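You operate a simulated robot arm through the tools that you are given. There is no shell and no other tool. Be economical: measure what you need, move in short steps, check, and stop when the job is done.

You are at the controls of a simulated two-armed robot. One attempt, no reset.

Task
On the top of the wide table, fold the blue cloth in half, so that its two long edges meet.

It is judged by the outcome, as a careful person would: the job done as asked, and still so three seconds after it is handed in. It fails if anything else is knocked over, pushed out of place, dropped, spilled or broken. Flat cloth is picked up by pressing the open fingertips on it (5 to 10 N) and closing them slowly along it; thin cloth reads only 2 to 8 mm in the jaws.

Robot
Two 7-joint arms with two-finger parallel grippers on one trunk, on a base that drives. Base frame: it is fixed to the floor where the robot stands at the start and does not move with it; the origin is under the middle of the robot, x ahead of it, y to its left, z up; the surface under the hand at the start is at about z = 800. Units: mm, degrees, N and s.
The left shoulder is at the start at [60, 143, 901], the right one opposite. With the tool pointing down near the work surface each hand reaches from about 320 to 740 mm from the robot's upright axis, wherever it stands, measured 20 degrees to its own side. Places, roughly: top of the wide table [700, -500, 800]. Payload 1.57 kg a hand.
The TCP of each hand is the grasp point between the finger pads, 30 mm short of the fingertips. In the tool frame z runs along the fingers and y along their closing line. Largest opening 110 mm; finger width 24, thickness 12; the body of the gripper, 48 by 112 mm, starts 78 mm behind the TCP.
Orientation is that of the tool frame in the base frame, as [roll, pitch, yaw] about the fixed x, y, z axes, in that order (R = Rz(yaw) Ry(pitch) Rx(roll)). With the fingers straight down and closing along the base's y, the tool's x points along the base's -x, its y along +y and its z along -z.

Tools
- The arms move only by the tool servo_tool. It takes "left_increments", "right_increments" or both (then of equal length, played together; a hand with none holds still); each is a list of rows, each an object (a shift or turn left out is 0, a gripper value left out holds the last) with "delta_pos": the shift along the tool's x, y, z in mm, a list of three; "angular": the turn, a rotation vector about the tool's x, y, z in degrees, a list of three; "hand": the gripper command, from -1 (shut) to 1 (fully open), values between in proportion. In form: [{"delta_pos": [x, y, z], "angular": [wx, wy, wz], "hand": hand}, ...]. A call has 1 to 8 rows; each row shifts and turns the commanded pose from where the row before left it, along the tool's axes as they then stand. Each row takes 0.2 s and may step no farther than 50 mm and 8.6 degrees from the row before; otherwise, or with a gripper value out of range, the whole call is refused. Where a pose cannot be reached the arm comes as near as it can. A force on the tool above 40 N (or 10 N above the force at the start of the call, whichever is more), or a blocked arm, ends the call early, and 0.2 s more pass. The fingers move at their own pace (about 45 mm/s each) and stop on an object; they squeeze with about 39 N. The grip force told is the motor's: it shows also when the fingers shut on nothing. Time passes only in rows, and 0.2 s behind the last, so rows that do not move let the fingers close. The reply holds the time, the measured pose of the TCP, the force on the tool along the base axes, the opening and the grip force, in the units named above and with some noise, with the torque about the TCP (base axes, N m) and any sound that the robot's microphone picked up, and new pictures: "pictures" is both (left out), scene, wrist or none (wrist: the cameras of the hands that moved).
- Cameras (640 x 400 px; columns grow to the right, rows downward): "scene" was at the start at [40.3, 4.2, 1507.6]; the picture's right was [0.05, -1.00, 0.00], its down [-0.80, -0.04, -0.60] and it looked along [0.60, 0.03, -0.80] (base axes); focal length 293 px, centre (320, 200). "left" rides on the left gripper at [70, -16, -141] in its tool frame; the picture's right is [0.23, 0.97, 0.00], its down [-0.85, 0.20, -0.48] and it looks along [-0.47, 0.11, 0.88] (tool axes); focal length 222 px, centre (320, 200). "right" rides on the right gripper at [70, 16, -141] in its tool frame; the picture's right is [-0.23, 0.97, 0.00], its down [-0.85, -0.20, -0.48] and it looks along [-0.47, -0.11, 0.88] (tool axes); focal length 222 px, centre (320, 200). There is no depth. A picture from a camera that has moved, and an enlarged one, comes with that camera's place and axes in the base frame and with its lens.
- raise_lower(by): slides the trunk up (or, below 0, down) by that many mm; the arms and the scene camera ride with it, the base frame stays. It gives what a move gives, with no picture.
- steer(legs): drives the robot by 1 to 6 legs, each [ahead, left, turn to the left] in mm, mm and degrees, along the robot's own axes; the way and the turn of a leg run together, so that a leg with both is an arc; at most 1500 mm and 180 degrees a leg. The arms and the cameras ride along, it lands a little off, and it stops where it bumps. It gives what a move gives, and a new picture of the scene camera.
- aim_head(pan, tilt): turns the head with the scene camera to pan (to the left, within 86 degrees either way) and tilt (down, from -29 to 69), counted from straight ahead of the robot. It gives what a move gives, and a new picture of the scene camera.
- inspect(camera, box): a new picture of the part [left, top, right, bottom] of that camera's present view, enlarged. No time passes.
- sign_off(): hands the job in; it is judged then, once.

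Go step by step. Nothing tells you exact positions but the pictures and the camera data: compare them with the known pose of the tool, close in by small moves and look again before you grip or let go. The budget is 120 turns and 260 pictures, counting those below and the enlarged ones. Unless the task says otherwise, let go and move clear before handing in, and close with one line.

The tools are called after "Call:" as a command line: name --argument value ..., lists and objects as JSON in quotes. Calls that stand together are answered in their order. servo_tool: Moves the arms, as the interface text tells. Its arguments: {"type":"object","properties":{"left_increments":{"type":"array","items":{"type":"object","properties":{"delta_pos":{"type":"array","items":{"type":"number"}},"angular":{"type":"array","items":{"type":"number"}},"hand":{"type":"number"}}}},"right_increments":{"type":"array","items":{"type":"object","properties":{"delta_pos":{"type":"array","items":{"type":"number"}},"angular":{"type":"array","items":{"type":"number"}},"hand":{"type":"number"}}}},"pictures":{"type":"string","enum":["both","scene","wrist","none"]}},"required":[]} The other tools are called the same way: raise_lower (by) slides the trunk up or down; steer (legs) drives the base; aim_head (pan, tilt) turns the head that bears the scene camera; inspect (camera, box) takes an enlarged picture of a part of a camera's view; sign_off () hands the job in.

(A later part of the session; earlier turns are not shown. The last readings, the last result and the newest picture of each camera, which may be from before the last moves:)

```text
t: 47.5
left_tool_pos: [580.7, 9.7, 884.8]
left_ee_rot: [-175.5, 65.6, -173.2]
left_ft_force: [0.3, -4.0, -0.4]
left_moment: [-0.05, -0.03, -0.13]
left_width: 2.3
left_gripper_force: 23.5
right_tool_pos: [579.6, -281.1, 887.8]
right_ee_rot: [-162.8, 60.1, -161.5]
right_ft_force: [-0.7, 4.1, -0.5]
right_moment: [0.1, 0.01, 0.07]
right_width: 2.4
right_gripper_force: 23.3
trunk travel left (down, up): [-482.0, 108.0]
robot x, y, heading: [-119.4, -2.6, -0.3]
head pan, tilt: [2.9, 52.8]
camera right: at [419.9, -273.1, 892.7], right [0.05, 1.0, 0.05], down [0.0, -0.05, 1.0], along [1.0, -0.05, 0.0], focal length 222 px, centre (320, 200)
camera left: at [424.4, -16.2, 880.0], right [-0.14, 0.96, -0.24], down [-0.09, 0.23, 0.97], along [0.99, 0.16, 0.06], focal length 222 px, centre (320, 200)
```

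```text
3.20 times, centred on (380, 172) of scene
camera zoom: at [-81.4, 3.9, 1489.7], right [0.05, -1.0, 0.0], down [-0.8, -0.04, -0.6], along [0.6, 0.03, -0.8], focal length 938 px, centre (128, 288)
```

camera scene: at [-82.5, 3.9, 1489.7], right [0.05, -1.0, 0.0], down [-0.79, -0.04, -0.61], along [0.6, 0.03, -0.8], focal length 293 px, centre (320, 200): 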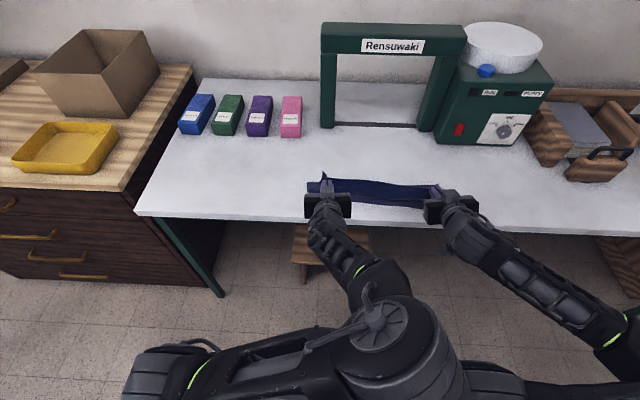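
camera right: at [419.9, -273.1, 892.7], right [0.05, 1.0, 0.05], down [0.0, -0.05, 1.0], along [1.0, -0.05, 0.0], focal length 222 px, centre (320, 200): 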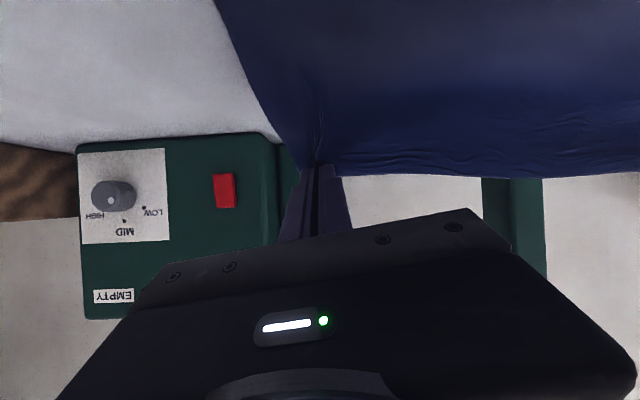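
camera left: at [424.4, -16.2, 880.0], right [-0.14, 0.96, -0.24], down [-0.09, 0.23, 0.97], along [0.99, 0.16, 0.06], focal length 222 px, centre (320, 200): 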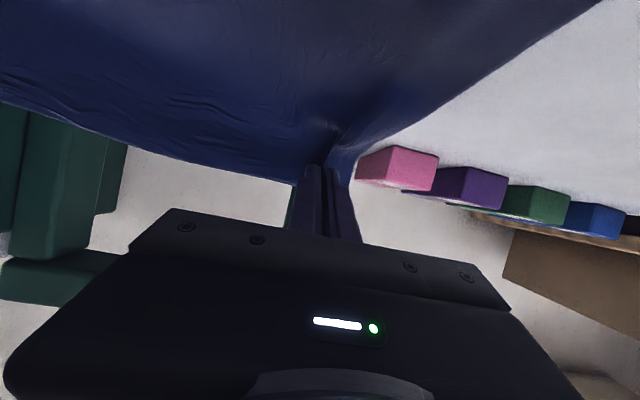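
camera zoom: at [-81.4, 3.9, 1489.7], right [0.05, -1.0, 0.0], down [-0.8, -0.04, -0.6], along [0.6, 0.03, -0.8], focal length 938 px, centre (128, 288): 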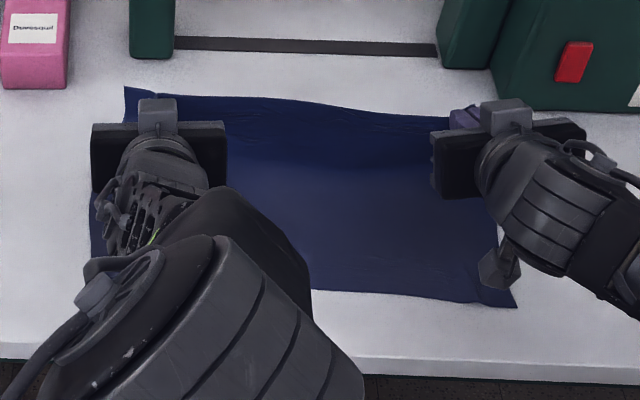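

The cloth is flat and fairly taut again, having slid forward a little: near edge now about x=437, so the fold should be near 545. I'll redo the arc smoothly with the arms.

Call:
servo_tool --left_increments '[{"delta_pos": [-1.4, 0.4, -17.2]}, {"delta_pos": [-1.4, 0.4, -17.2]}, {"delta_pos": [6.7, 0.8, -16.9]}, {"delta_pos": [6.7, 0.8, -16.9]}, {"delta_pos": [13.5, 1, -12.6]}, {"delta_pos": [13.5, 1, -12.6]}, {}]' --right_increments '[{"delta_pos": [-0.1, -0.4, -17.3]}, {"delta_pos": [-0.1, -0.4, -17.3]}, {"delta_pos": [7.8, 0.9, -16.3]}, {"delta_pos": [7.8, 0.9, -16.3]}, {"delta_pos": [14.2, 2, -11.6]}, {"delta_pos": [14.2, 2, -11.6]}, {}]' --pictures "wrist"

Call:
inspect --camera "scene" --box '[280, 110, 480, 235]'

```text
t: 49.1
left_tool_pos: [480.2, 9.9, 887.6]
left_ee_rot: [-175.5, 65.5, -173.2]
left_ft_force: [-0.4, -4.2, -0.5]
left_moment: [-0.05, 0.01, -0.15]
left_width: 2.1
left_gripper_force: 23.4
right_tool_pos: [478.1, -280.5, 892.8]
right_ee_rot: [-162.9, 60.1, -161.5]
right_ft_force: [-0.1, 4.5, 0.3]
right_moment: [0.08, 0.03, 0.08]
right_width: 2.2
right_gripper_force: 23.5
trunk travel left (down, up): [-482.0, 108.0]
robot x, y, heading: [-124.5, -1.4, 0.0]
head pan, tilt: [2.9, 52.8]
camera right: at [319.4, -273.5, 896.9], right [0.05, 1.0, 0.05], down [0.0, -0.05, 1.0], along [1.0, -0.05, 0.0], focal length 222 px, centre (320, 200)
camera left: at [323.5, -16.4, 883.4], right [-0.14, 0.96, -0.24], down [-0.09, 0.23, 0.97], along [0.99, 0.16, 0.06], focal length 222 px, centre (320, 200)
```

right: 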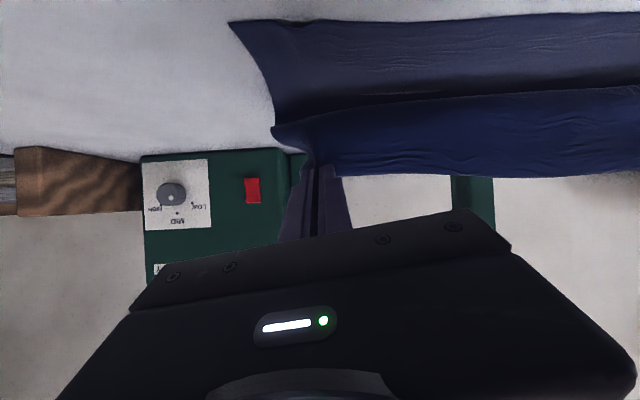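
left: 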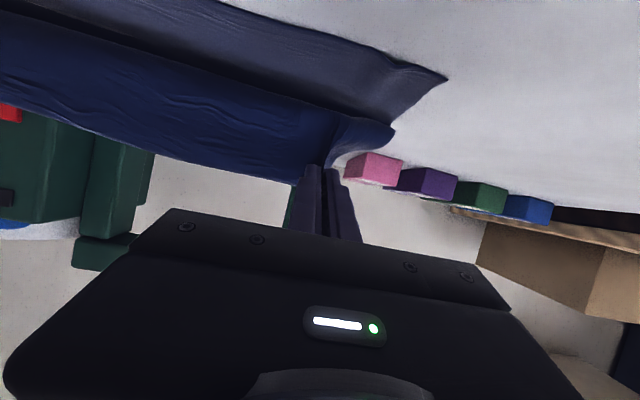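

```text
3.20 times, centred on (380, 172) of scene
camera zoom: at [-81.1, 3.9, 1489.6], right [0.05, -1.0, 0.0], down [-0.8, -0.04, -0.6], along [0.6, 0.03, -0.8], focal length 938 px, centre (128, 288)
```

zoom: 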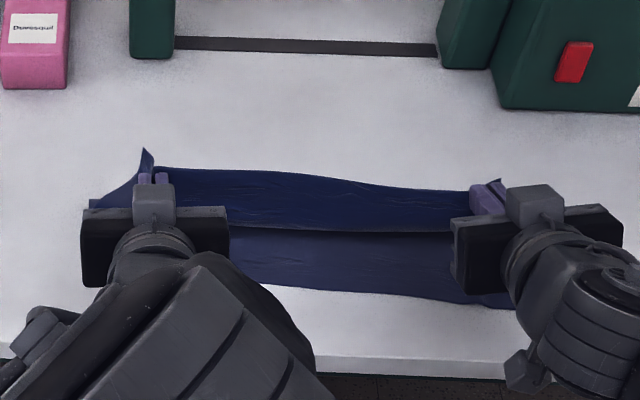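

The shape is much better: the lower half lies flat and the upper half follows in one curve. I'll carry on down toward the near edge, left target x≈457 and right x≈443.

Call:
servo_tool --left_increments '[{"delta_pos": [11.9, 0.6, -1.8]}, {"delta_pos": [11.9, 0.6, -1.8]}, {"delta_pos": [9.7, 0.5, 0.5]}, {"delta_pos": [9.7, 0.5, 0.5]}, {"delta_pos": [7.5, 0.3, 1.8]}, {"delta_pos": [7.5, 0.3, 1.8]}, {}]' --right_increments '[{"delta_pos": [12.9, 2, -3.1]}, {"delta_pos": [12.9, 2, -3.1]}, {"delta_pos": [10.4, 1.7, -0.5]}, {"delta_pos": [10.4, 1.7, -0.5]}, {"delta_pos": [8.7, 1.5, 1.5]}, {"delta_pos": [8.7, 1.5, 1.5]}, {}]' --pictures "wrist"

Call:
inspect --camera "scene" --box '[280, 110, 480, 235]'

```text
t: 50.7
left_tool_pos: [456.5, 10.1, 833.7]
left_ee_rot: [-175.7, 65.5, -173.2]
left_ft_force: [-0.4, -5.8, 1.7]
left_moment: [-0.08, -0.02, -0.19]
left_width: 2.2
left_gripper_force: 23.7
right_tool_pos: [444.7, -280.8, 838.4]
right_ee_rot: [-162.9, 60.1, -161.5]
right_ft_force: [0.5, 6.0, 0.0]
right_moment: [0.12, -0.06, 0.14]
right_width: 2.3
right_gripper_force: 24.1
trunk travel left (down, up): [-482.0, 108.0]
robot x, y, heading: [-119.0, -1.7, 0.2]
head pan, tilt: [2.9, 52.8]
camera right: at [285.0, -273.3, 841.6], right [0.05, 1.0, 0.05], down [0.0, -0.05, 1.0], along [1.0, -0.05, 0.0], focal length 222 px, centre (320, 200)
camera left: at [300.2, -16.1, 830.0], right [-0.14, 0.96, -0.24], down [-0.09, 0.23, 0.97], along [0.99, 0.16, 0.06], focal length 222 px, centre (320, 200)
```

right: 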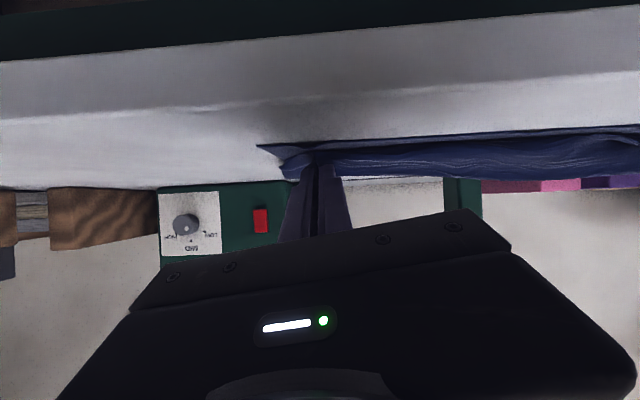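
left: 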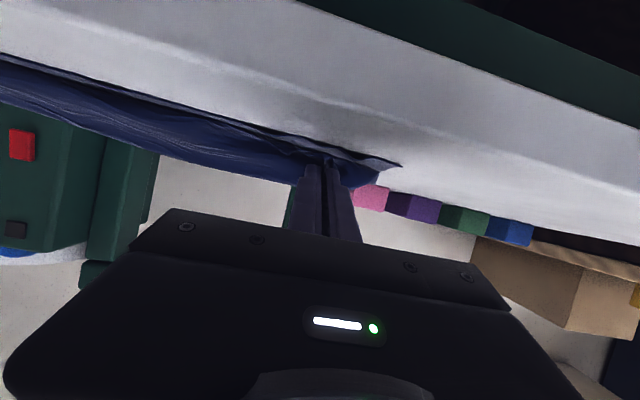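

```text
3.20 times, centred on (380, 172) of scene
camera zoom: at [-81.3, 3.9, 1489.7], right [0.05, -1.0, 0.0], down [-0.8, -0.04, -0.6], along [0.6, 0.03, -0.8], focal length 938 px, centre (128, 288)
```

zoom: 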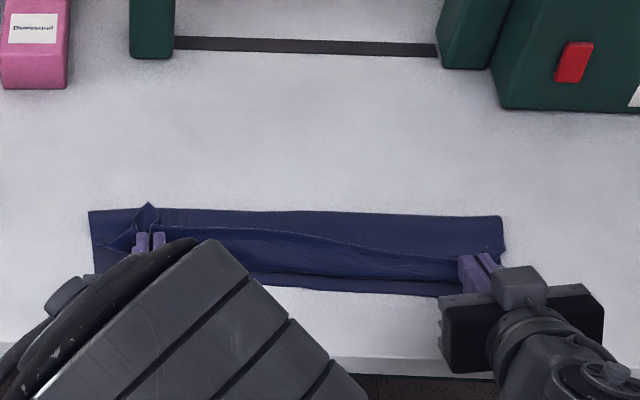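

The fold line is still a bit short (left 528, right 540), so there'll be some slack to smooth out afterwards. I'll set the strips down with the edges aligned, contacting gently.

Call:
servo_tool --left_increments '[{"delta_pos": [2.7, 0.1, 1.2]}, {"delta_pos": [1.8, 0.1, 0.8]}, {}]' --right_increments '[{"delta_pos": [4.3, 0.7, 2.4]}, {"delta_pos": [3.5, 0.5, 2]}, {}]' --pictures "none"

Call:
inspect --camera "left" --box '[200, 100, 440, 250]'

Call:
inspect --camera "right" --box '[200, 100, 440, 250]'

```text
t: 51.5
left_tool_pos: [455.1, 10.0, 830.0]
left_ee_rot: [-175.6, 65.7, -173.1]
left_ft_force: [0.3, -6.2, 0.5]
left_moment: [-0.07, -0.02, -0.17]
left_width: 2.2
left_gripper_force: 23.7
right_tool_pos: [442.8, -280.4, 830.7]
right_ee_rot: [-162.4, 60.3, -161.0]
right_ft_force: [0.4, 3.8, 14.4]
right_moment: [0.07, -0.32, 0.1]
right_width: 2.4
right_gripper_force: 24.2
trunk travel left (down, up): [-482.0, 108.0]
robot x, y, heading: [-122.0, -2.6, -0.3]
head pan, tilt: [2.9, 52.8]
```

```text
2.67 times, centred on (320, 175) of left
camera zoom: at [299.5, -16.0, 826.1], right [-0.14, 0.96, -0.24], down [-0.09, 0.23, 0.97], along [0.99, 0.16, 0.06], focal length 592 px, centre (320, 267)
```

zoom: 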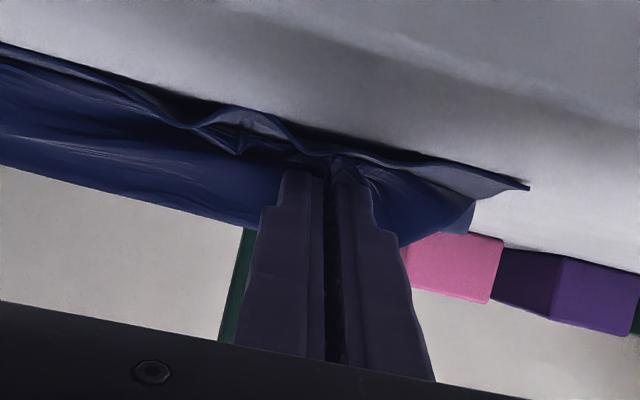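

```text
2.67 times, centred on (320, 175) of right
camera zoom: at [284.8, -273.2, 834.4], right [0.05, 1.0, 0.05], down [-0.01, -0.05, 1.0], along [1.0, -0.05, 0.01], focal length 592 px, centre (320, 267)
```

zoom: 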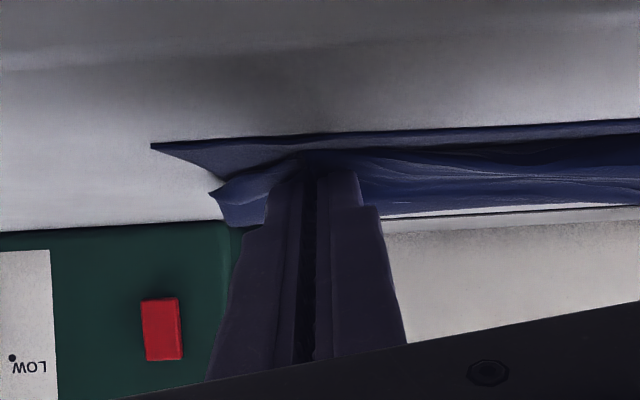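

The right is touching and the left is just about down. I'll open slightly to release and withdraw back along the fingers.

Call:
servo_tool --left_increments '[{"hand": -0.9}, {"hand": -0.8}, {"hand": -0.7}, {}, {"delta_pos": [0, 0, -15]}, {"delta_pos": [0, 0, -25]}, {"delta_pos": [-10, 0, -30]}, {"delta_pos": [-20, 0, -20]}]' --right_increments '[{"hand": -0.9}, {"hand": -0.8}, {"hand": -0.7}, {}, {"delta_pos": [0, 0, -15]}, {"delta_pos": [0, 0, -25]}, {"delta_pos": [-10, 0, -30]}, {"delta_pos": [-20, 0, -20]}]'

Call:
inspect --camera "scene" --box '[280, 110, 480, 235]'

```text
t: 53.3
left_tool_pos: [387.7, 9.4, 894.9]
left_ee_rot: [-175.6, 65.5, -173.2]
left_ft_force: [-0.1, 0.5, 0.9]
left_moment: [0.02, -0.02, -0.03]
left_width: 16.8
left_gripper_force: 0.0
right_tool_pos: [394.7, -277.5, 896.7]
right_ee_rot: [-162.7, 60.1, -161.5]
right_ft_force: [-1.2, 1.2, 0.0]
right_moment: [-0.01, -0.02, -0.04]
right_width: 16.6
right_gripper_force: 0.1
right hand out of reach, approached as far as the arm can: row 8
trunk travel left (down, up): [-482.0, 108.0]
robot x, y, heading: [-119.6, -0.9, -0.1]
head pan, tilt: [2.9, 52.8]
camera scene: at [-81.5, 4.4, 1489.5], right [0.05, -1.0, 0.0], down [-0.8, -0.04, -0.6], along [0.6, 0.03, -0.8], focal length 293 px, centre (320, 200)
camera right: at [234.8, -270.6, 902.1], right [0.05, 1.0, 0.05], down [0.0, -0.05, 1.0], along [1.0, -0.05, 0.0], focal length 222 px, centre (320, 200)
camera left: at [230.9, -17.2, 890.7], right [-0.14, 0.96, -0.24], down [-0.09, 0.23, 0.97], along [0.99, 0.16, 0.06], focal length 222 px, centre (320, 200)
```

scene: 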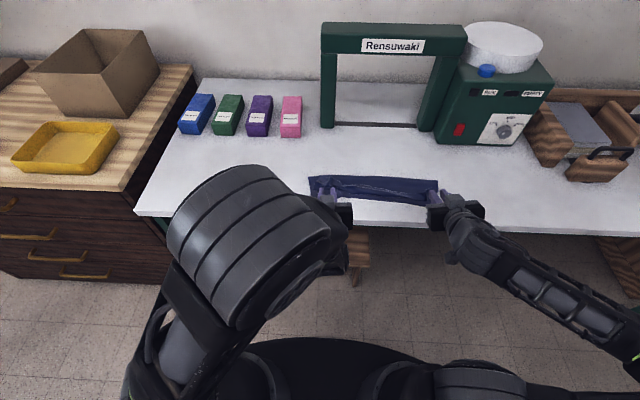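
right: 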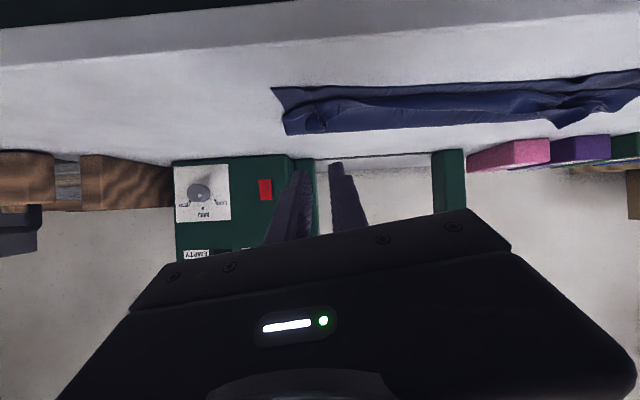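
left: 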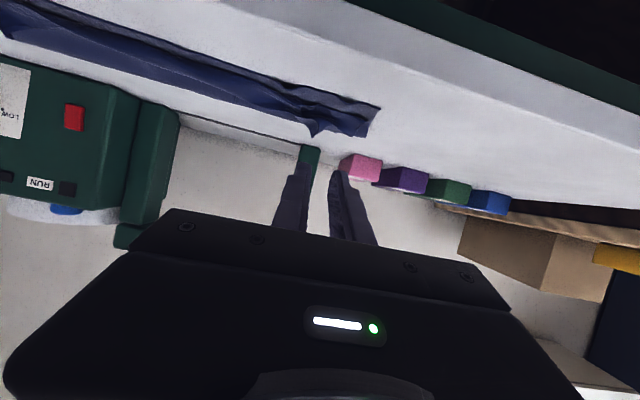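

```text
3.20 times, centred on (380, 172) of scene
camera zoom: at [-81.5, 4.4, 1489.5], right [0.05, -1.0, 0.0], down [-0.8, -0.04, -0.6], along [0.6, 0.03, -0.8], focal length 938 px, centre (128, 288)
```

zoom: 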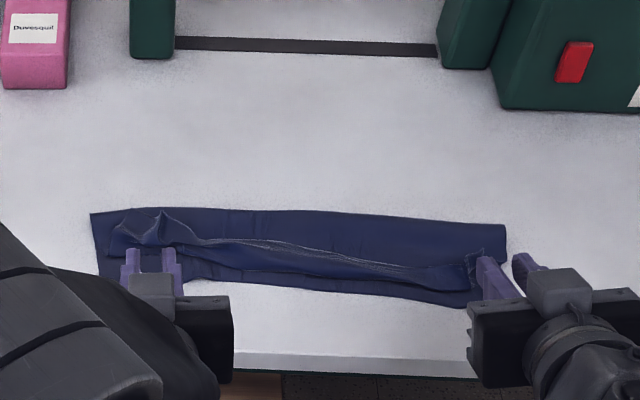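

As expected, the edge flap curled back on top of the upper half. I'll bring the tools upright again, then unroll the flap by pressing and drawing it toward me.

Call:
servo_tool --left_increments '[{"angular": [0, 8.2, 0]}, {"angular": [0, 8.2, 0]}, {"angular": [0, 8.2, 0]}, {"angular": [0, 8.2, 0]}, {"angular": [0, 8.2, 0]}, {"angular": [0, 8.2, 0]}, {"angular": [0, 8.2, 0]}, {"angular": [0, 8.2, 0], "hand": -1}]' --right_increments '[{"angular": [0, 7.5, 0]}, {"angular": [0, 7.5, 0]}, {"angular": [0, 7.5, 0]}, {"angular": [0, 7.5, 0]}, {"angular": [0, 7.5, 0]}, {"angular": [0, 7.5, 0]}, {"angular": [0, 7.5, 0]}, {"angular": [0, 7.5, 0], "hand": -1}]' --pictures "scene"

```text
t: 55.1
left_tool_pos: [389.4, 8.5, 894.2]
left_ee_rot: [-177.9, -0.2, -177.3]
left_ft_force: [-0.3, -0.3, 0.3]
left_moment: [0.01, 0.0, -0.02]
left_width: 0.0
left_gripper_force: 10.3
right_tool_pos: [393.7, -278.0, 894.8]
right_ee_rot: [-171.5, 1.1, -176.3]
right_ft_force: [-0.5, -0.3, -0.5]
right_moment: [-0.01, 0.02, 0.0]
right_width: 0.2
right_gripper_force: 10.0
trunk travel left (down, up): [-482.0, 108.0]
robot x, y, heading: [-123.4, -0.9, -0.0]
head pan, tilt: [2.9, 52.8]
camera scene: at [-79.9, 4.4, 1489.6], right [0.05, -1.0, 0.0], down [-0.8, -0.04, -0.6], along [0.6, 0.03, -0.8], focal length 293 px, centre (320, 200)
```

scene: 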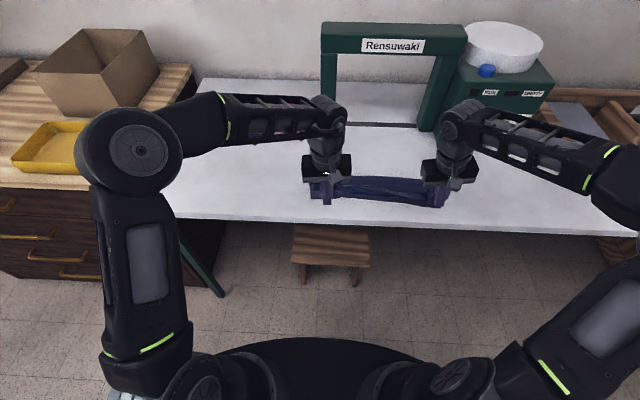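

Call:
servo_tool --left_increments '[{"delta_pos": [-10, 0, -25], "angular": [-2.1, 0, 2.7]}, {"delta_pos": [-20, 20, -25]}, {}]' --right_increments '[{"delta_pos": [-10, 0, -25], "angular": [-8.5, 0, 0]}, {"delta_pos": [-20, -20, -25], "angular": [0, 0, 3.7]}, {}]'

Call:
inspect --camera "scene" --box '[300, 130, 460, 230]'

```text
t: 55.9
left_tool_pos: [416.8, 29.5, 944.6]
left_ee_rot: [179.6, 0.0, 180.0]
left_ft_force: [-0.1, -0.4, -0.4]
left_moment: [0.01, 0.02, 0.0]
left_width: 0.0
left_gripper_force: 20.9
right_tool_pos: [423.4, -294.7, 947.0]
right_ee_rot: [179.9, 1.3, -180.0]
right_ft_force: [-0.3, -0.9, 0.4]
right_moment: [-0.02, -0.02, -0.03]
right_width: 0.0
right_gripper_force: 21.3
trunk travel left (down, up): [-482.0, 108.0]
robot x, y, heading: [-122.0, -0.0, -0.1]
head pan, tilt: [2.9, 52.8]
camera scene: at [-81.2, 3.6, 1489.6], right [0.05, -1.0, 0.0], down [-0.8, -0.04, -0.6], along [0.6, 0.03, -0.8], focal length 293 px, centre (320, 200)
camera right: at [350.5, -278.5, 1086.7], right [0.23, 0.97, 0.01], down [0.85, -0.2, 0.5], along [0.48, -0.11, -0.87], focal length 222 px, centre (320, 200)
camera left: at [347.5, 11.0, 1086.3], right [-0.23, 0.97, 0.0], down [0.85, 0.2, 0.48], along [0.47, 0.11, -0.88], focal length 222 px, centre (320, 200)
```

scene: 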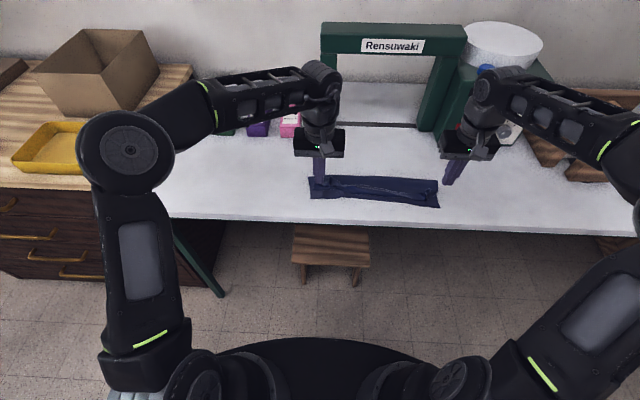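
right: 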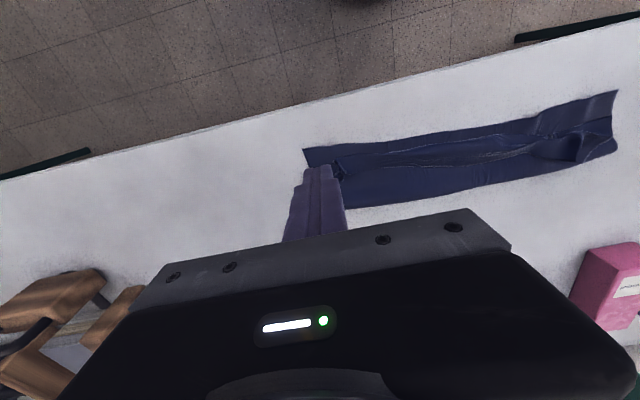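
left: 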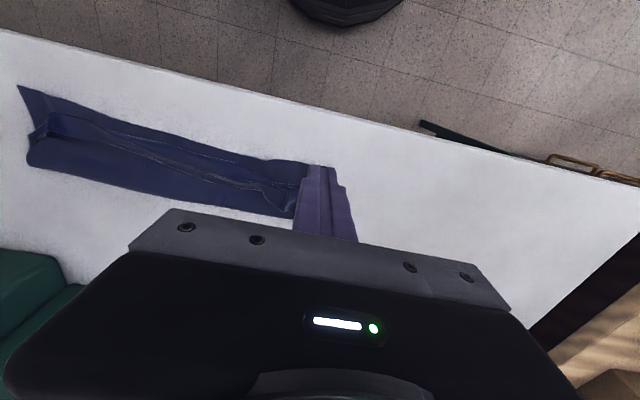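

```text
4.00 times, centred on (380, 180) of scene
camera zoom: at [-81.2, 3.6, 1489.6], right [0.05, -1.0, 0.0], down [-0.8, -0.04, -0.6], along [0.6, 0.03, -0.8], focal length 1173 px, centre (80, 280)
```

zoom: 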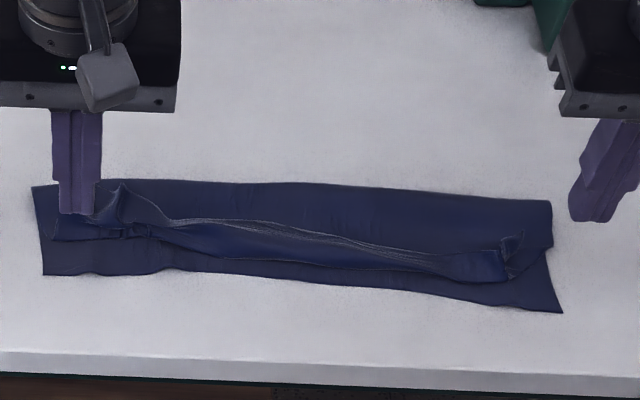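

The flap lies on top, between about x=455 and 490. I'll press closed fingertips on it at both ends and draw it toward me to unroll it.

Call:
servo_tool --left_increments '[{"delta_pos": [-35, -22, 10]}, {"delta_pos": [-32, -22, 20]}, {"delta_pos": [0, 0, 40]}, {"delta_pos": [0, 0, 28]}, {"delta_pos": [0, 0, 7]}, {}]' --right_increments '[{"delta_pos": [-30, 8, 10]}, {"delta_pos": [-25, 9, 22]}, {"delta_pos": [0, 0, 40]}, {"delta_pos": [0, 0, 28]}, {"delta_pos": [0, 0, 7]}, {}]' --pictures "wrist"

Call:
inspect --camera "left" --box '[160, 60, 480, 260]'

Call:
inspect --camera "right" --box '[160, 60, 480, 260]'

```text
t: 57.3
left_tool_pos: [484.1, -13.9, 838.7]
left_ee_rot: [179.6, 0.0, 179.9]
left_ft_force: [0.4, 0.5, 0.8]
left_moment: [0.0, -0.02, -0.03]
left_width: 0.0
left_gripper_force: 21.4
right_tool_pos: [480.0, -277.1, 839.8]
right_ee_rot: [180.0, 1.2, -179.9]
right_ft_force: [-0.4, 0.2, 0.3]
right_moment: [0.01, 0.01, 0.01]
right_width: 0.0
right_gripper_force: 21.7
trunk travel left (down, up): [-482.0, 108.0]
robot x, y, heading: [-121.2, -2.8, 0.0]
head pan, tilt: [2.9, 52.8]
camera right: at [407.2, -260.6, 980.1], right [0.23, 0.97, 0.01], down [0.85, -0.2, 0.5], along [0.48, -0.11, -0.87], focal length 222 px, centre (320, 200)
camera left: at [415.7, -32.7, 980.4], right [-0.23, 0.97, 0.0], down [0.85, 0.2, 0.48], along [0.47, 0.11, -0.88], focal length 222 px, centre (320, 200)
```

right: 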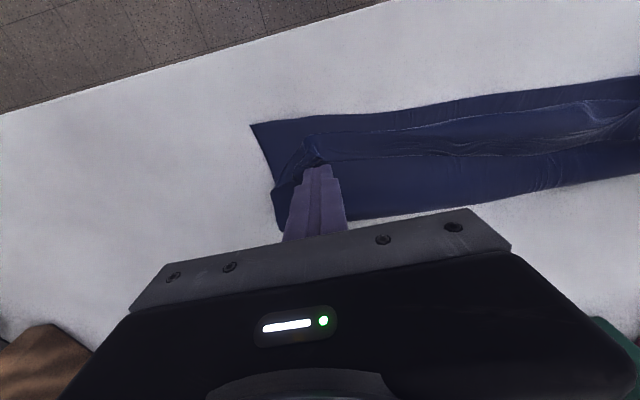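
left: 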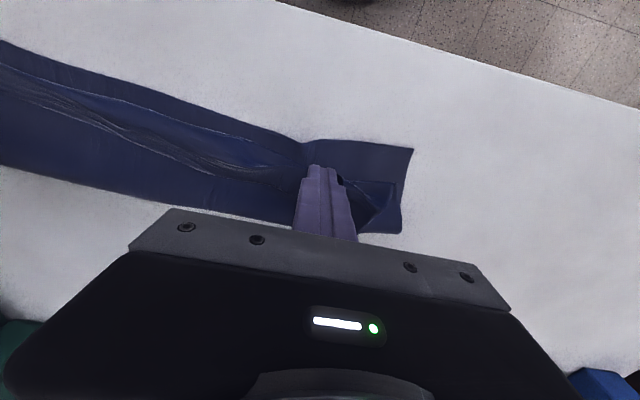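

```text
2.00 times, centred on (320, 160) of left
camera zoom: at [415.7, -32.7, 980.4], right [-0.23, 0.97, 0.0], down [0.85, 0.2, 0.48], along [0.47, 0.11, -0.88], focal length 444 px, centre (320, 280)
```

zoom: 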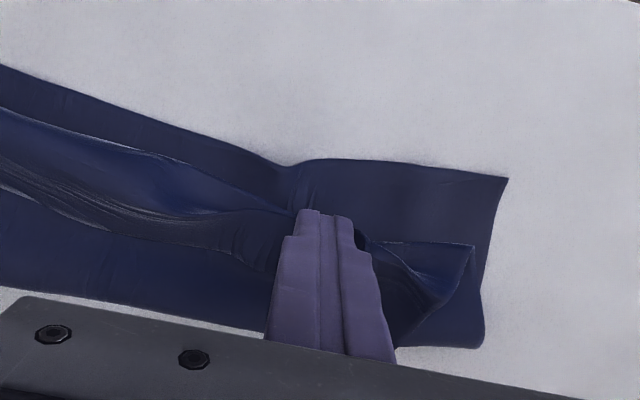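

```text
2.00 times, centred on (320, 160) of right
camera zoom: at [407.2, -260.6, 980.1], right [0.23, 0.97, 0.01], down [0.85, -0.2, 0.5], along [0.48, -0.11, -0.87], focal length 444 px, centre (320, 280)
```

zoom: 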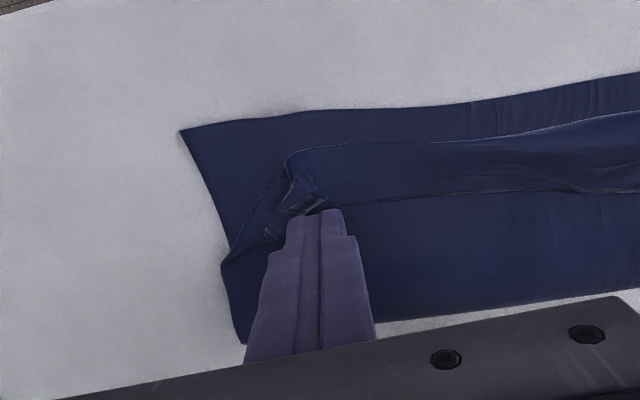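

On the right the flap spans x≈446–473; on the left it runs 470–495 around y=-80. I'll place the fingertips on those spots and press.

Call:
servo_tool --left_increments '[{"delta_pos": [0, 0, -15]}, {"delta_pos": [-2, -30, 0]}, {"delta_pos": [0, -28, 0]}, {"delta_pos": [0, 0, 14]}, {"delta_pos": [0, 0, 4]}, {"delta_pos": [0, 0, 2]}, {}]' --right_increments '[{"delta_pos": [0, 0, -15]}, {"delta_pos": [16, 5, 0]}, {"delta_pos": [0, 0, 0]}, {"delta_pos": [0, 0, 14]}, {"delta_pos": [0, 0, 4]}, {"delta_pos": [0, 0, 2]}, {}]' --pictures "wrist"

```text
t: 58.9
left_tool_pos: [485.8, -72.3, 833.2]
left_ee_rot: [179.7, 0.0, 180.0]
left_ft_force: [0.7, 0.1, 1.0]
left_moment: [0.0, 0.03, -0.04]
left_width: 0.0
left_gripper_force: 21.2
right_tool_pos: [465.1, -271.8, 834.4]
right_ee_rot: [179.9, 1.2, -179.9]
right_ft_force: [-0.2, 0.0, 1.1]
right_moment: [0.0, -0.02, -0.04]
right_width: 0.0
right_gripper_force: 21.9
trunk travel left (down, up): [-482.0, 108.0]
robot x, y, heading: [-119.7, 2.5, -0.0]
head pan, tilt: [2.9, 52.8]
camera right: at [391.7, -255.4, 974.8], right [0.23, 0.97, 0.01], down [0.85, -0.2, 0.5], along [0.48, -0.11, -0.87], focal length 222 px, centre (320, 200)
camera left: at [417.2, -90.5, 975.1], right [-0.23, 0.97, 0.0], down [0.85, 0.2, 0.48], along [0.47, 0.11, -0.88], focal length 222 px, centre (320, 200)
```

right: 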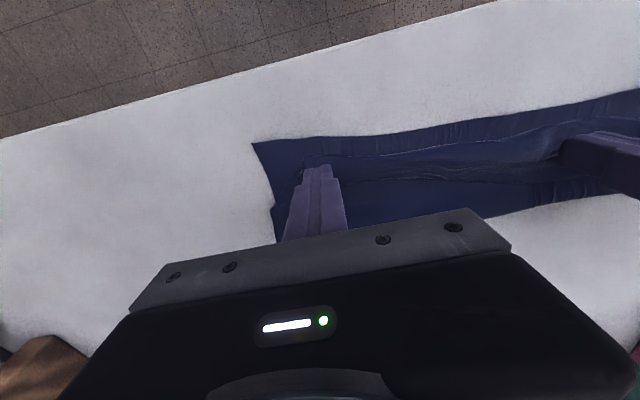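
left: 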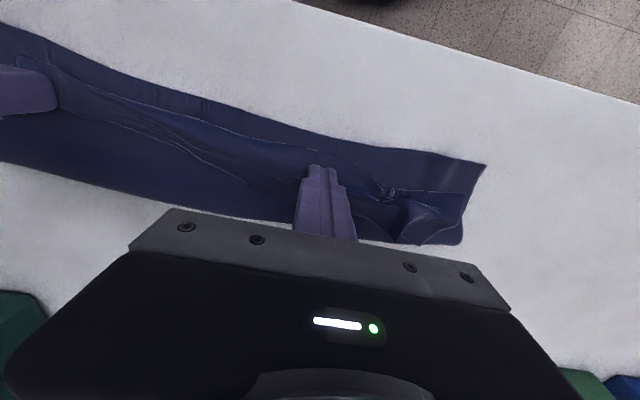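

Nearly touching. I'll press a little more and drag about 48 mm toward me with both.

Call:
servo_tool --left_increments '[{"delta_pos": [0, 0, 1.5]}, {"delta_pos": [0, 0, 0.8]}, {"delta_pos": [8, 0, 0]}, {"delta_pos": [8, 0, 0]}, {"delta_pos": [8, 0, 0]}, {"delta_pos": [8, 0, 0]}, {"delta_pos": [8, 0, 0]}, {"delta_pos": [8, 0, 0]}]' --right_increments '[{"delta_pos": [0, 0, 1.5]}, {"delta_pos": [0, 0, 0.8]}, {"delta_pos": [7, 0, 0]}, {"delta_pos": [7, 0, 0]}, {"delta_pos": [7, 0, 0]}, {"delta_pos": [7, 0, 0]}, {"delta_pos": [7, 0, 0]}, {"delta_pos": [7, 0, 0]}]'

Call:
inspect --camera "scene" --box '[300, 130, 460, 230]'

```text
t: 60.7
left_tool_pos: [437.1, -72.6, 832.7]
left_ee_rot: [179.9, 0.1, 179.9]
left_ft_force: [1.7, -0.5, 14.5]
left_moment: [-0.01, -0.04, 0.02]
left_width: 0.0
left_gripper_force: 21.3
right_tool_pos: [422.8, -270.4, 833.8]
right_ee_rot: [179.9, 1.4, -180.0]
right_ft_force: [3.0, 0.8, 12.7]
right_moment: [-0.09, -0.05, 0.0]
right_width: 0.0
right_gripper_force: 20.9
trunk travel left (down, up): [-482.0, 108.0]
robot x, y, heading: [-122.1, 0.6, -0.3]
head pan, tilt: [2.9, 52.8]
camera scene: at [-82.8, 4.6, 1489.8], right [0.05, -1.0, 0.0], down [-0.79, -0.04, -0.61], along [0.6, 0.03, -0.8], focal length 293 px, centre (320, 200)
camera right: at [348.9, -254.7, 973.0], right [0.23, 0.97, 0.01], down [0.84, -0.2, 0.5], along [0.49, -0.11, -0.87], focal length 222 px, centre (320, 200)
camera left: at [367.8, -90.2, 974.2], right [-0.23, 0.97, 0.0], down [0.85, 0.2, 0.48], along [0.47, 0.11, -0.88], focal length 222 px, centre (320, 200)
```

scene: 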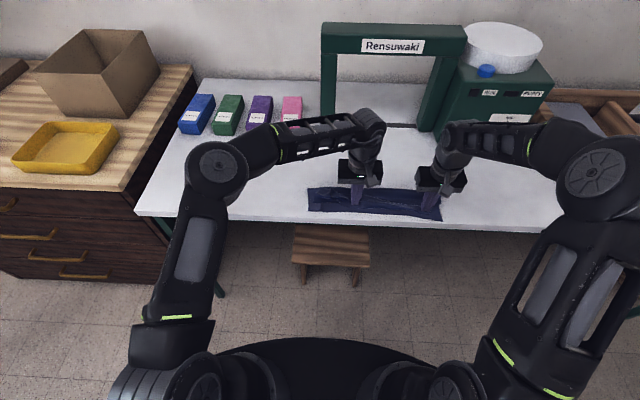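
right: 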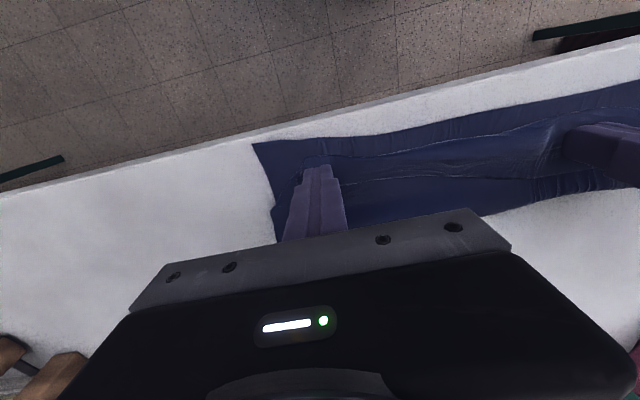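
left: 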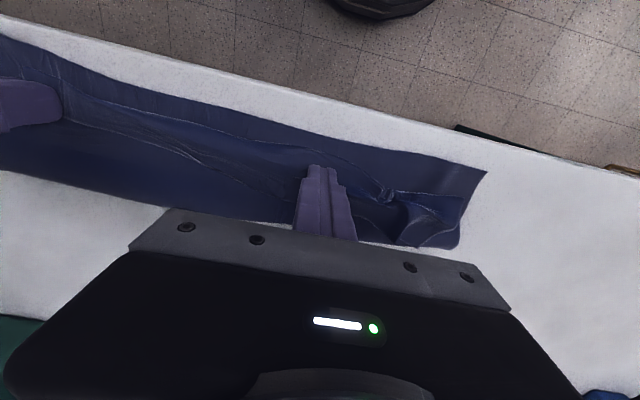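

```text
4.00 times, centred on (380, 180) of scene
camera zoom: at [-82.8, 4.6, 1489.8], right [0.05, -1.0, 0.0], down [-0.79, -0.04, -0.61], along [0.6, 0.03, -0.8], focal length 1173 px, centre (80, 280)
```

zoom: 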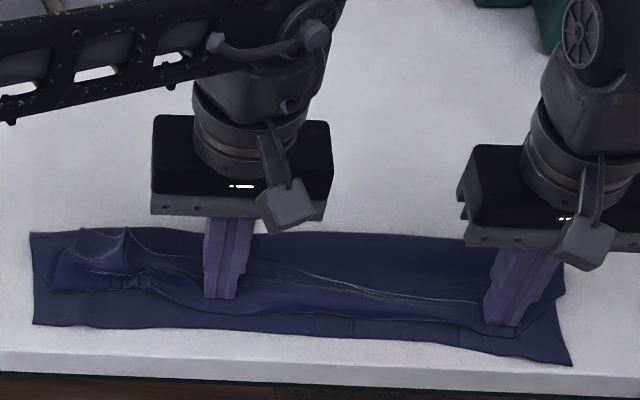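

Instead of unrolling, the whole cloth slid toward me. I'll push it back the same way (still pressing), then use a different method: one fingertip pinning the upper layer and the other spreading the flap.

Call:
servo_tool --left_increments '[{"delta_pos": [-8, 0, 0]}, {"delta_pos": [-8, 0, 0]}, {"delta_pos": [-8, 0, 0]}, {"delta_pos": [-8, 0, 0]}, {"delta_pos": [-8, 0, 0]}, {"delta_pos": [-4, 0, 0]}, {"delta_pos": [0, 0, -15]}, {"delta_pos": [0, 0, -40]}]' --right_increments '[{"delta_pos": [-9, 0, 0]}, {"delta_pos": [-9, 0, 0]}, {"delta_pos": [-9, 0, 0]}, {"delta_pos": [-9, 0, 0]}, {"delta_pos": [-9, 0, 0]}, {"delta_pos": [-4, 0, 0]}, {"delta_pos": [0, 0, -15]}, {"delta_pos": [0, 0, -40]}]' --pictures "none"

Call:
servo_tool --left_increments '[{"delta_pos": [0, 20, -30], "angular": [0, 0, 8]}, {"delta_pos": [0, 0, -10], "angular": [0, 0, 8]}, {"angular": [0, 0, 8]}, {"angular": [0, 0, 8]}, {"angular": [0, 0, 8]}, {"angular": [0, 0, 8]}, {"angular": [0, 0, 8]}, {"angular": [0, 0, 8]}]' --right_increments '[{"delta_pos": [0, -20, -30], "angular": [0, 0, -8]}, {"delta_pos": [0, 0, -10], "angular": [0, 0, -8]}, {"angular": [0, 0, -8]}, {"angular": [0, 0, -8]}, {"angular": [0, 0, -8]}, {"angular": [0, 0, -8]}, {"angular": [0, 0, -8]}, {"angular": [0, 0, -8]}]'

Call:
inspect --camera "scene" --box '[300, 130, 460, 230]'

```text
t: 62.5
left_tool_pos: [481.2, -72.1, 886.0]
left_ee_rot: [179.7, -0.1, -180.0]
left_ft_force: [-0.1, -0.7, -0.2]
left_moment: [-0.01, 0.0, 0.04]
left_width: 0.0
left_gripper_force: 21.9
right_tool_pos: [470.7, -272.2, 889.0]
right_ee_rot: [179.9, 1.0, 180.0]
right_ft_force: [0.4, 0.2, 0.4]
right_moment: [0.0, -0.05, -0.03]
right_width: 0.0
right_gripper_force: 21.5
trunk travel left (down, up): [-482.0, 108.0]
robot x, y, heading: [-122.4, 1.1, -0.0]
head pan, tilt: [2.9, 52.8]
```

```text
t: 64.3
left_tool_pos: [364.7, -59.6, 869.5]
left_ee_rot: [179.3, 0.2, 116.5]
left_ft_force: [0.6, 1.2, -0.9]
left_moment: [0.03, -0.08, 0.03]
left_width: 0.0
left_gripper_force: 21.7
left hand out of reach, approached as far as the arm can: row 4, 5, 6, 7, 8
right_tool_pos: [470.4, -290.9, 927.9]
right_ee_rot: [-179.1, 0.6, -115.8]
right_ft_force: [0.4, 0.1, 0.1]
right_moment: [-0.01, 0.04, 0.01]
right_width: 0.0
right_gripper_force: 21.3
trunk travel left (down, up): [-482.0, 108.0]
robot x, y, heading: [-121.9, 1.2, 0.0]
head pan, tilt: [2.9, 52.8]
camera scene: at [-81.2, 4.1, 1489.7], right [0.05, -1.0, 0.0], down [-0.8, -0.04, -0.6], along [0.6, 0.03, -0.8], focal length 293 px, centre (320, 200)
camera right: at [421.5, -347.1, 1068.5], right [-0.78, 0.63, -0.01], down [0.54, 0.68, 0.49], along [0.32, 0.37, -0.87], focal length 222 px, centre (320, 200)
camera left: at [317.7, -6.3, 1012.1], right [0.77, 0.64, 0.01], down [0.55, -0.68, 0.48], along [0.32, -0.37, -0.87], focal length 222 px, centre (320, 200)
```

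scene: 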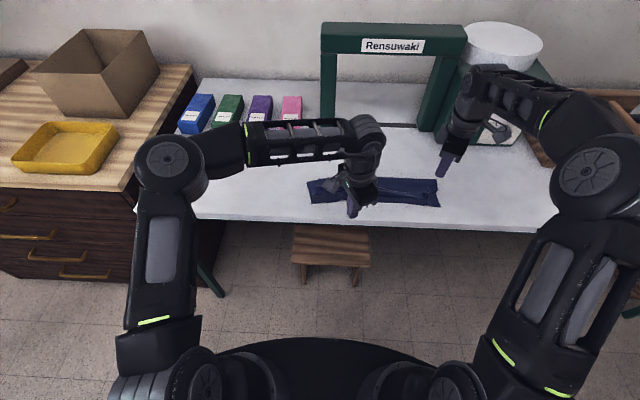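
right: 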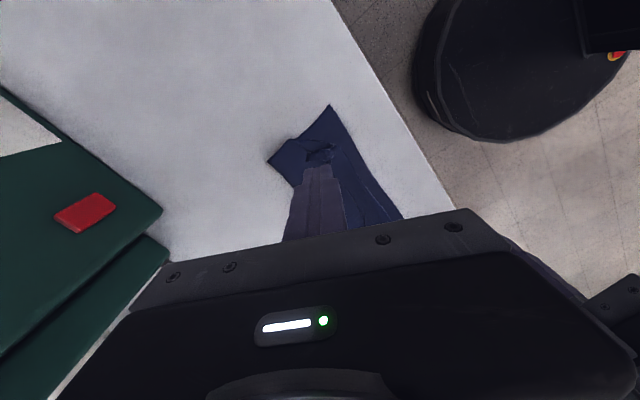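
left: 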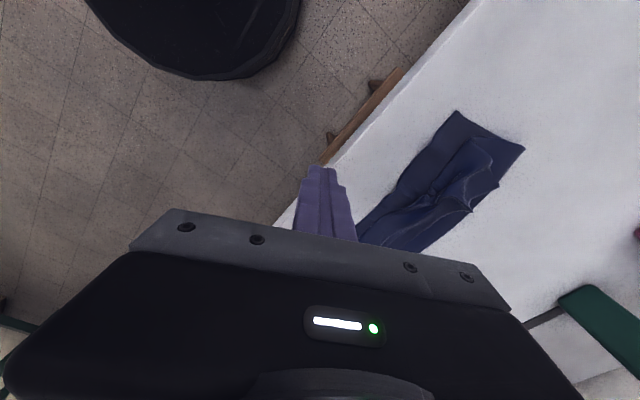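

```text
4.00 times, centred on (380, 180) of scene
camera zoom: at [-81.2, 4.1, 1489.7], right [0.05, -1.0, 0.0], down [-0.8, -0.04, -0.6], along [0.6, 0.03, -0.8], focal length 1173 px, centre (80, 280)
```

zoom: 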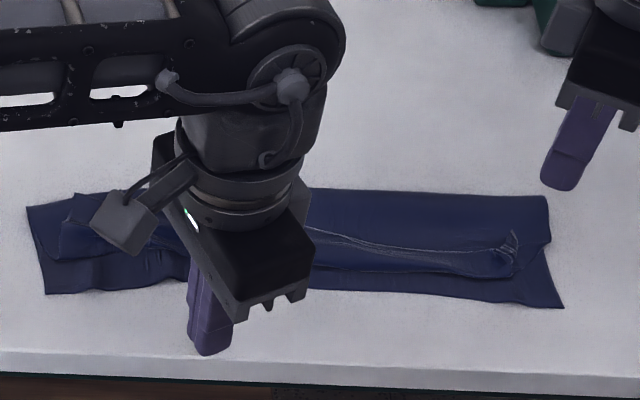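

The left arm couldn't hold position during that yaw and drifted aside, with no contact. I'll raise it and move it over its own side, and finish the right hand's turn.

Call:
servo_tool --left_increments '[{"delta_pos": [0, 0, -40]}, {"delta_pos": [0, 0, -20]}, {"delta_pos": [15, 37, 0]}, {"delta_pos": [15, 37, 0]}, {"delta_pos": [15, 37, 0]}, {}]' --right_increments '[{"angular": [0, 0, -8.5]}, {"angular": [0, 0, -8.5]}, {"angular": [0, 0, -8.5]}, {}, {}, {}]' --pictures "wrist"

Call:
inspect --camera "scene" --box '[300, 130, 460, 230]'

```text
t: 65.7
left_tool_pos: [345.0, -0.8, 877.3]
left_ee_rot: [179.5, 0.0, 116.6]
left_ft_force: [0.1, -0.3, -0.8]
left_moment: [0.01, 0.05, 0.03]
left_width: 0.0
left_gripper_force: 21.5
left hand out of reach, approached as far as the arm can: row 1, 2, 3, 4, 5
right_tool_pos: [469.5, -290.9, 928.1]
right_ee_rot: [-178.8, 0.1, -90.5]
right_ft_force: [0.2, -0.3, -0.2]
right_moment: [0.0, 0.02, 0.01]
right_width: 0.1
right_gripper_force: 21.4
trunk travel left (down, up): [-482.0, 108.0]
robot x, y, heading: [-123.8, 1.3, 0.0]
head pan, tilt: [2.9, 52.8]
camera right: at [449.8, -361.6, 1068.9], right [-0.97, 0.23, -0.02], down [0.2, 0.85, 0.48], along [0.13, 0.47, -0.87], focal length 222 px, centre (320, 200)
camera left: at [297.7, 52.8, 1018.2], right [0.77, 0.64, 0.01], down [0.56, -0.68, 0.48], along [0.31, -0.37, -0.88], focal length 222 px, centre (320, 200)
```

right: 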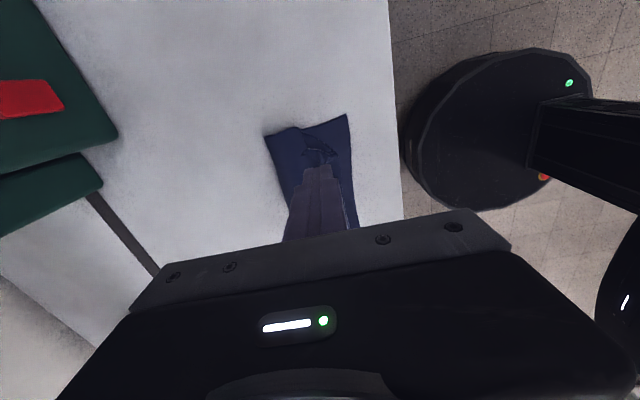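
left: 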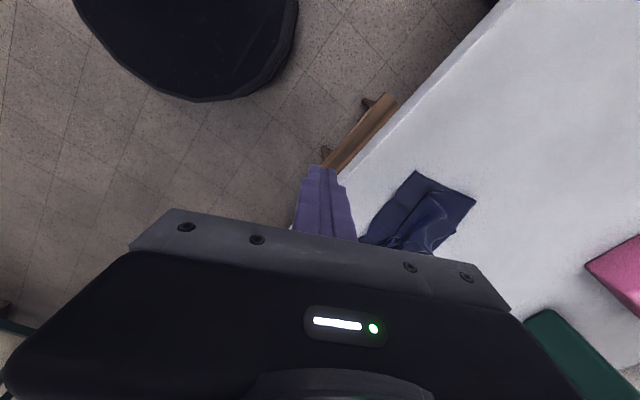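

```text
4.00 times, centred on (380, 180) of scene
camera zoom: at [-81.1, 3.8, 1489.6], right [0.05, -1.0, 0.0], down [-0.8, -0.04, -0.6], along [0.6, 0.03, -0.8], focal length 1173 px, centre (80, 280)
```

zoom: 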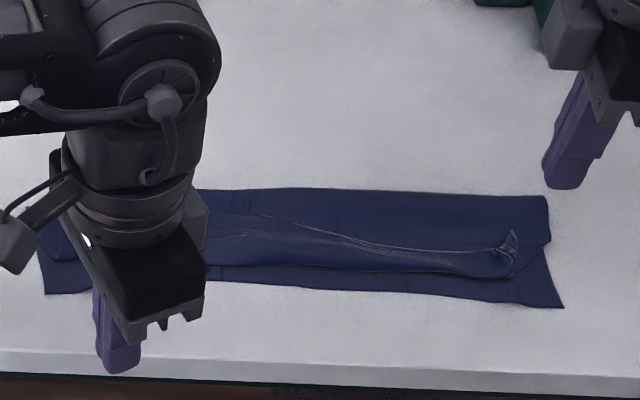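

The left wrist is at a joint limit in that direction. I'll turn it back to its original heading, raising as it goes.

Call:
servo_tool --left_increments '[{"angular": [0, 0, -8]}, {"angular": [0, 0, -8]}, {"angular": [0, 0, -8]}, {"angular": [0, 0, -8], "delta_pos": [0, 0, -10]}, {"angular": [0, 0, -8], "delta_pos": [0, 0, -10]}, {"angular": [0, 0, -8], "delta_pos": [0, 0, -20]}, {"angular": [0, 0, -8], "delta_pos": [0, 0, -20]}, {"angular": [0, 0, -7.4]}]' --pictures "none"

Call:
inspect --camera "scene" --box '[300, 130, 460, 230]'

```text
t: 67.5
left_tool_pos: [343.9, -0.2, 937.2]
left_ee_rot: [179.7, 0.0, 179.5]
left_ft_force: [-0.1, -0.3, -0.5]
left_moment: [-0.01, 0.01, 0.0]
left_width: 0.1
left_gripper_force: 21.1
right_tool_pos: [469.5, -292.7, 929.0]
right_ee_rot: [-178.8, 0.1, -90.5]
right_ft_force: [-0.8, 0.4, 0.3]
right_moment: [0.02, 0.01, -0.02]
right_width: 0.0
right_gripper_force: 21.2
trunk travel left (down, up): [-482.0, 108.0]
robot x, y, heading: [-119.8, -4.9, -0.0]
head pan, tilt: [2.9, 52.8]
```

```text
4.00 times, centred on (380, 180) of scene
camera zoom: at [-81.0, 3.9, 1489.6], right [0.05, -1.0, 0.0], down [-0.8, -0.04, -0.6], along [0.6, 0.03, -0.8], focal length 1173 px, centre (80, 280)
```

zoom: 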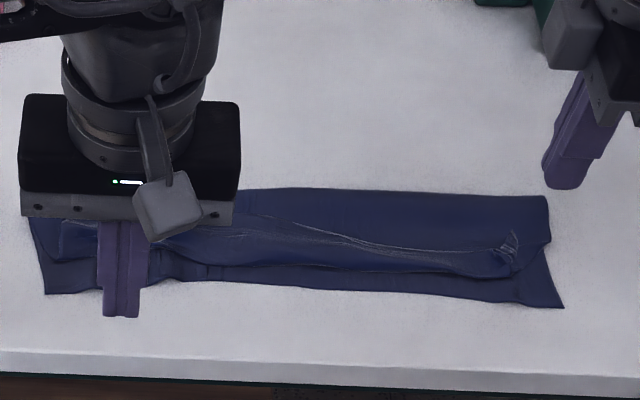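

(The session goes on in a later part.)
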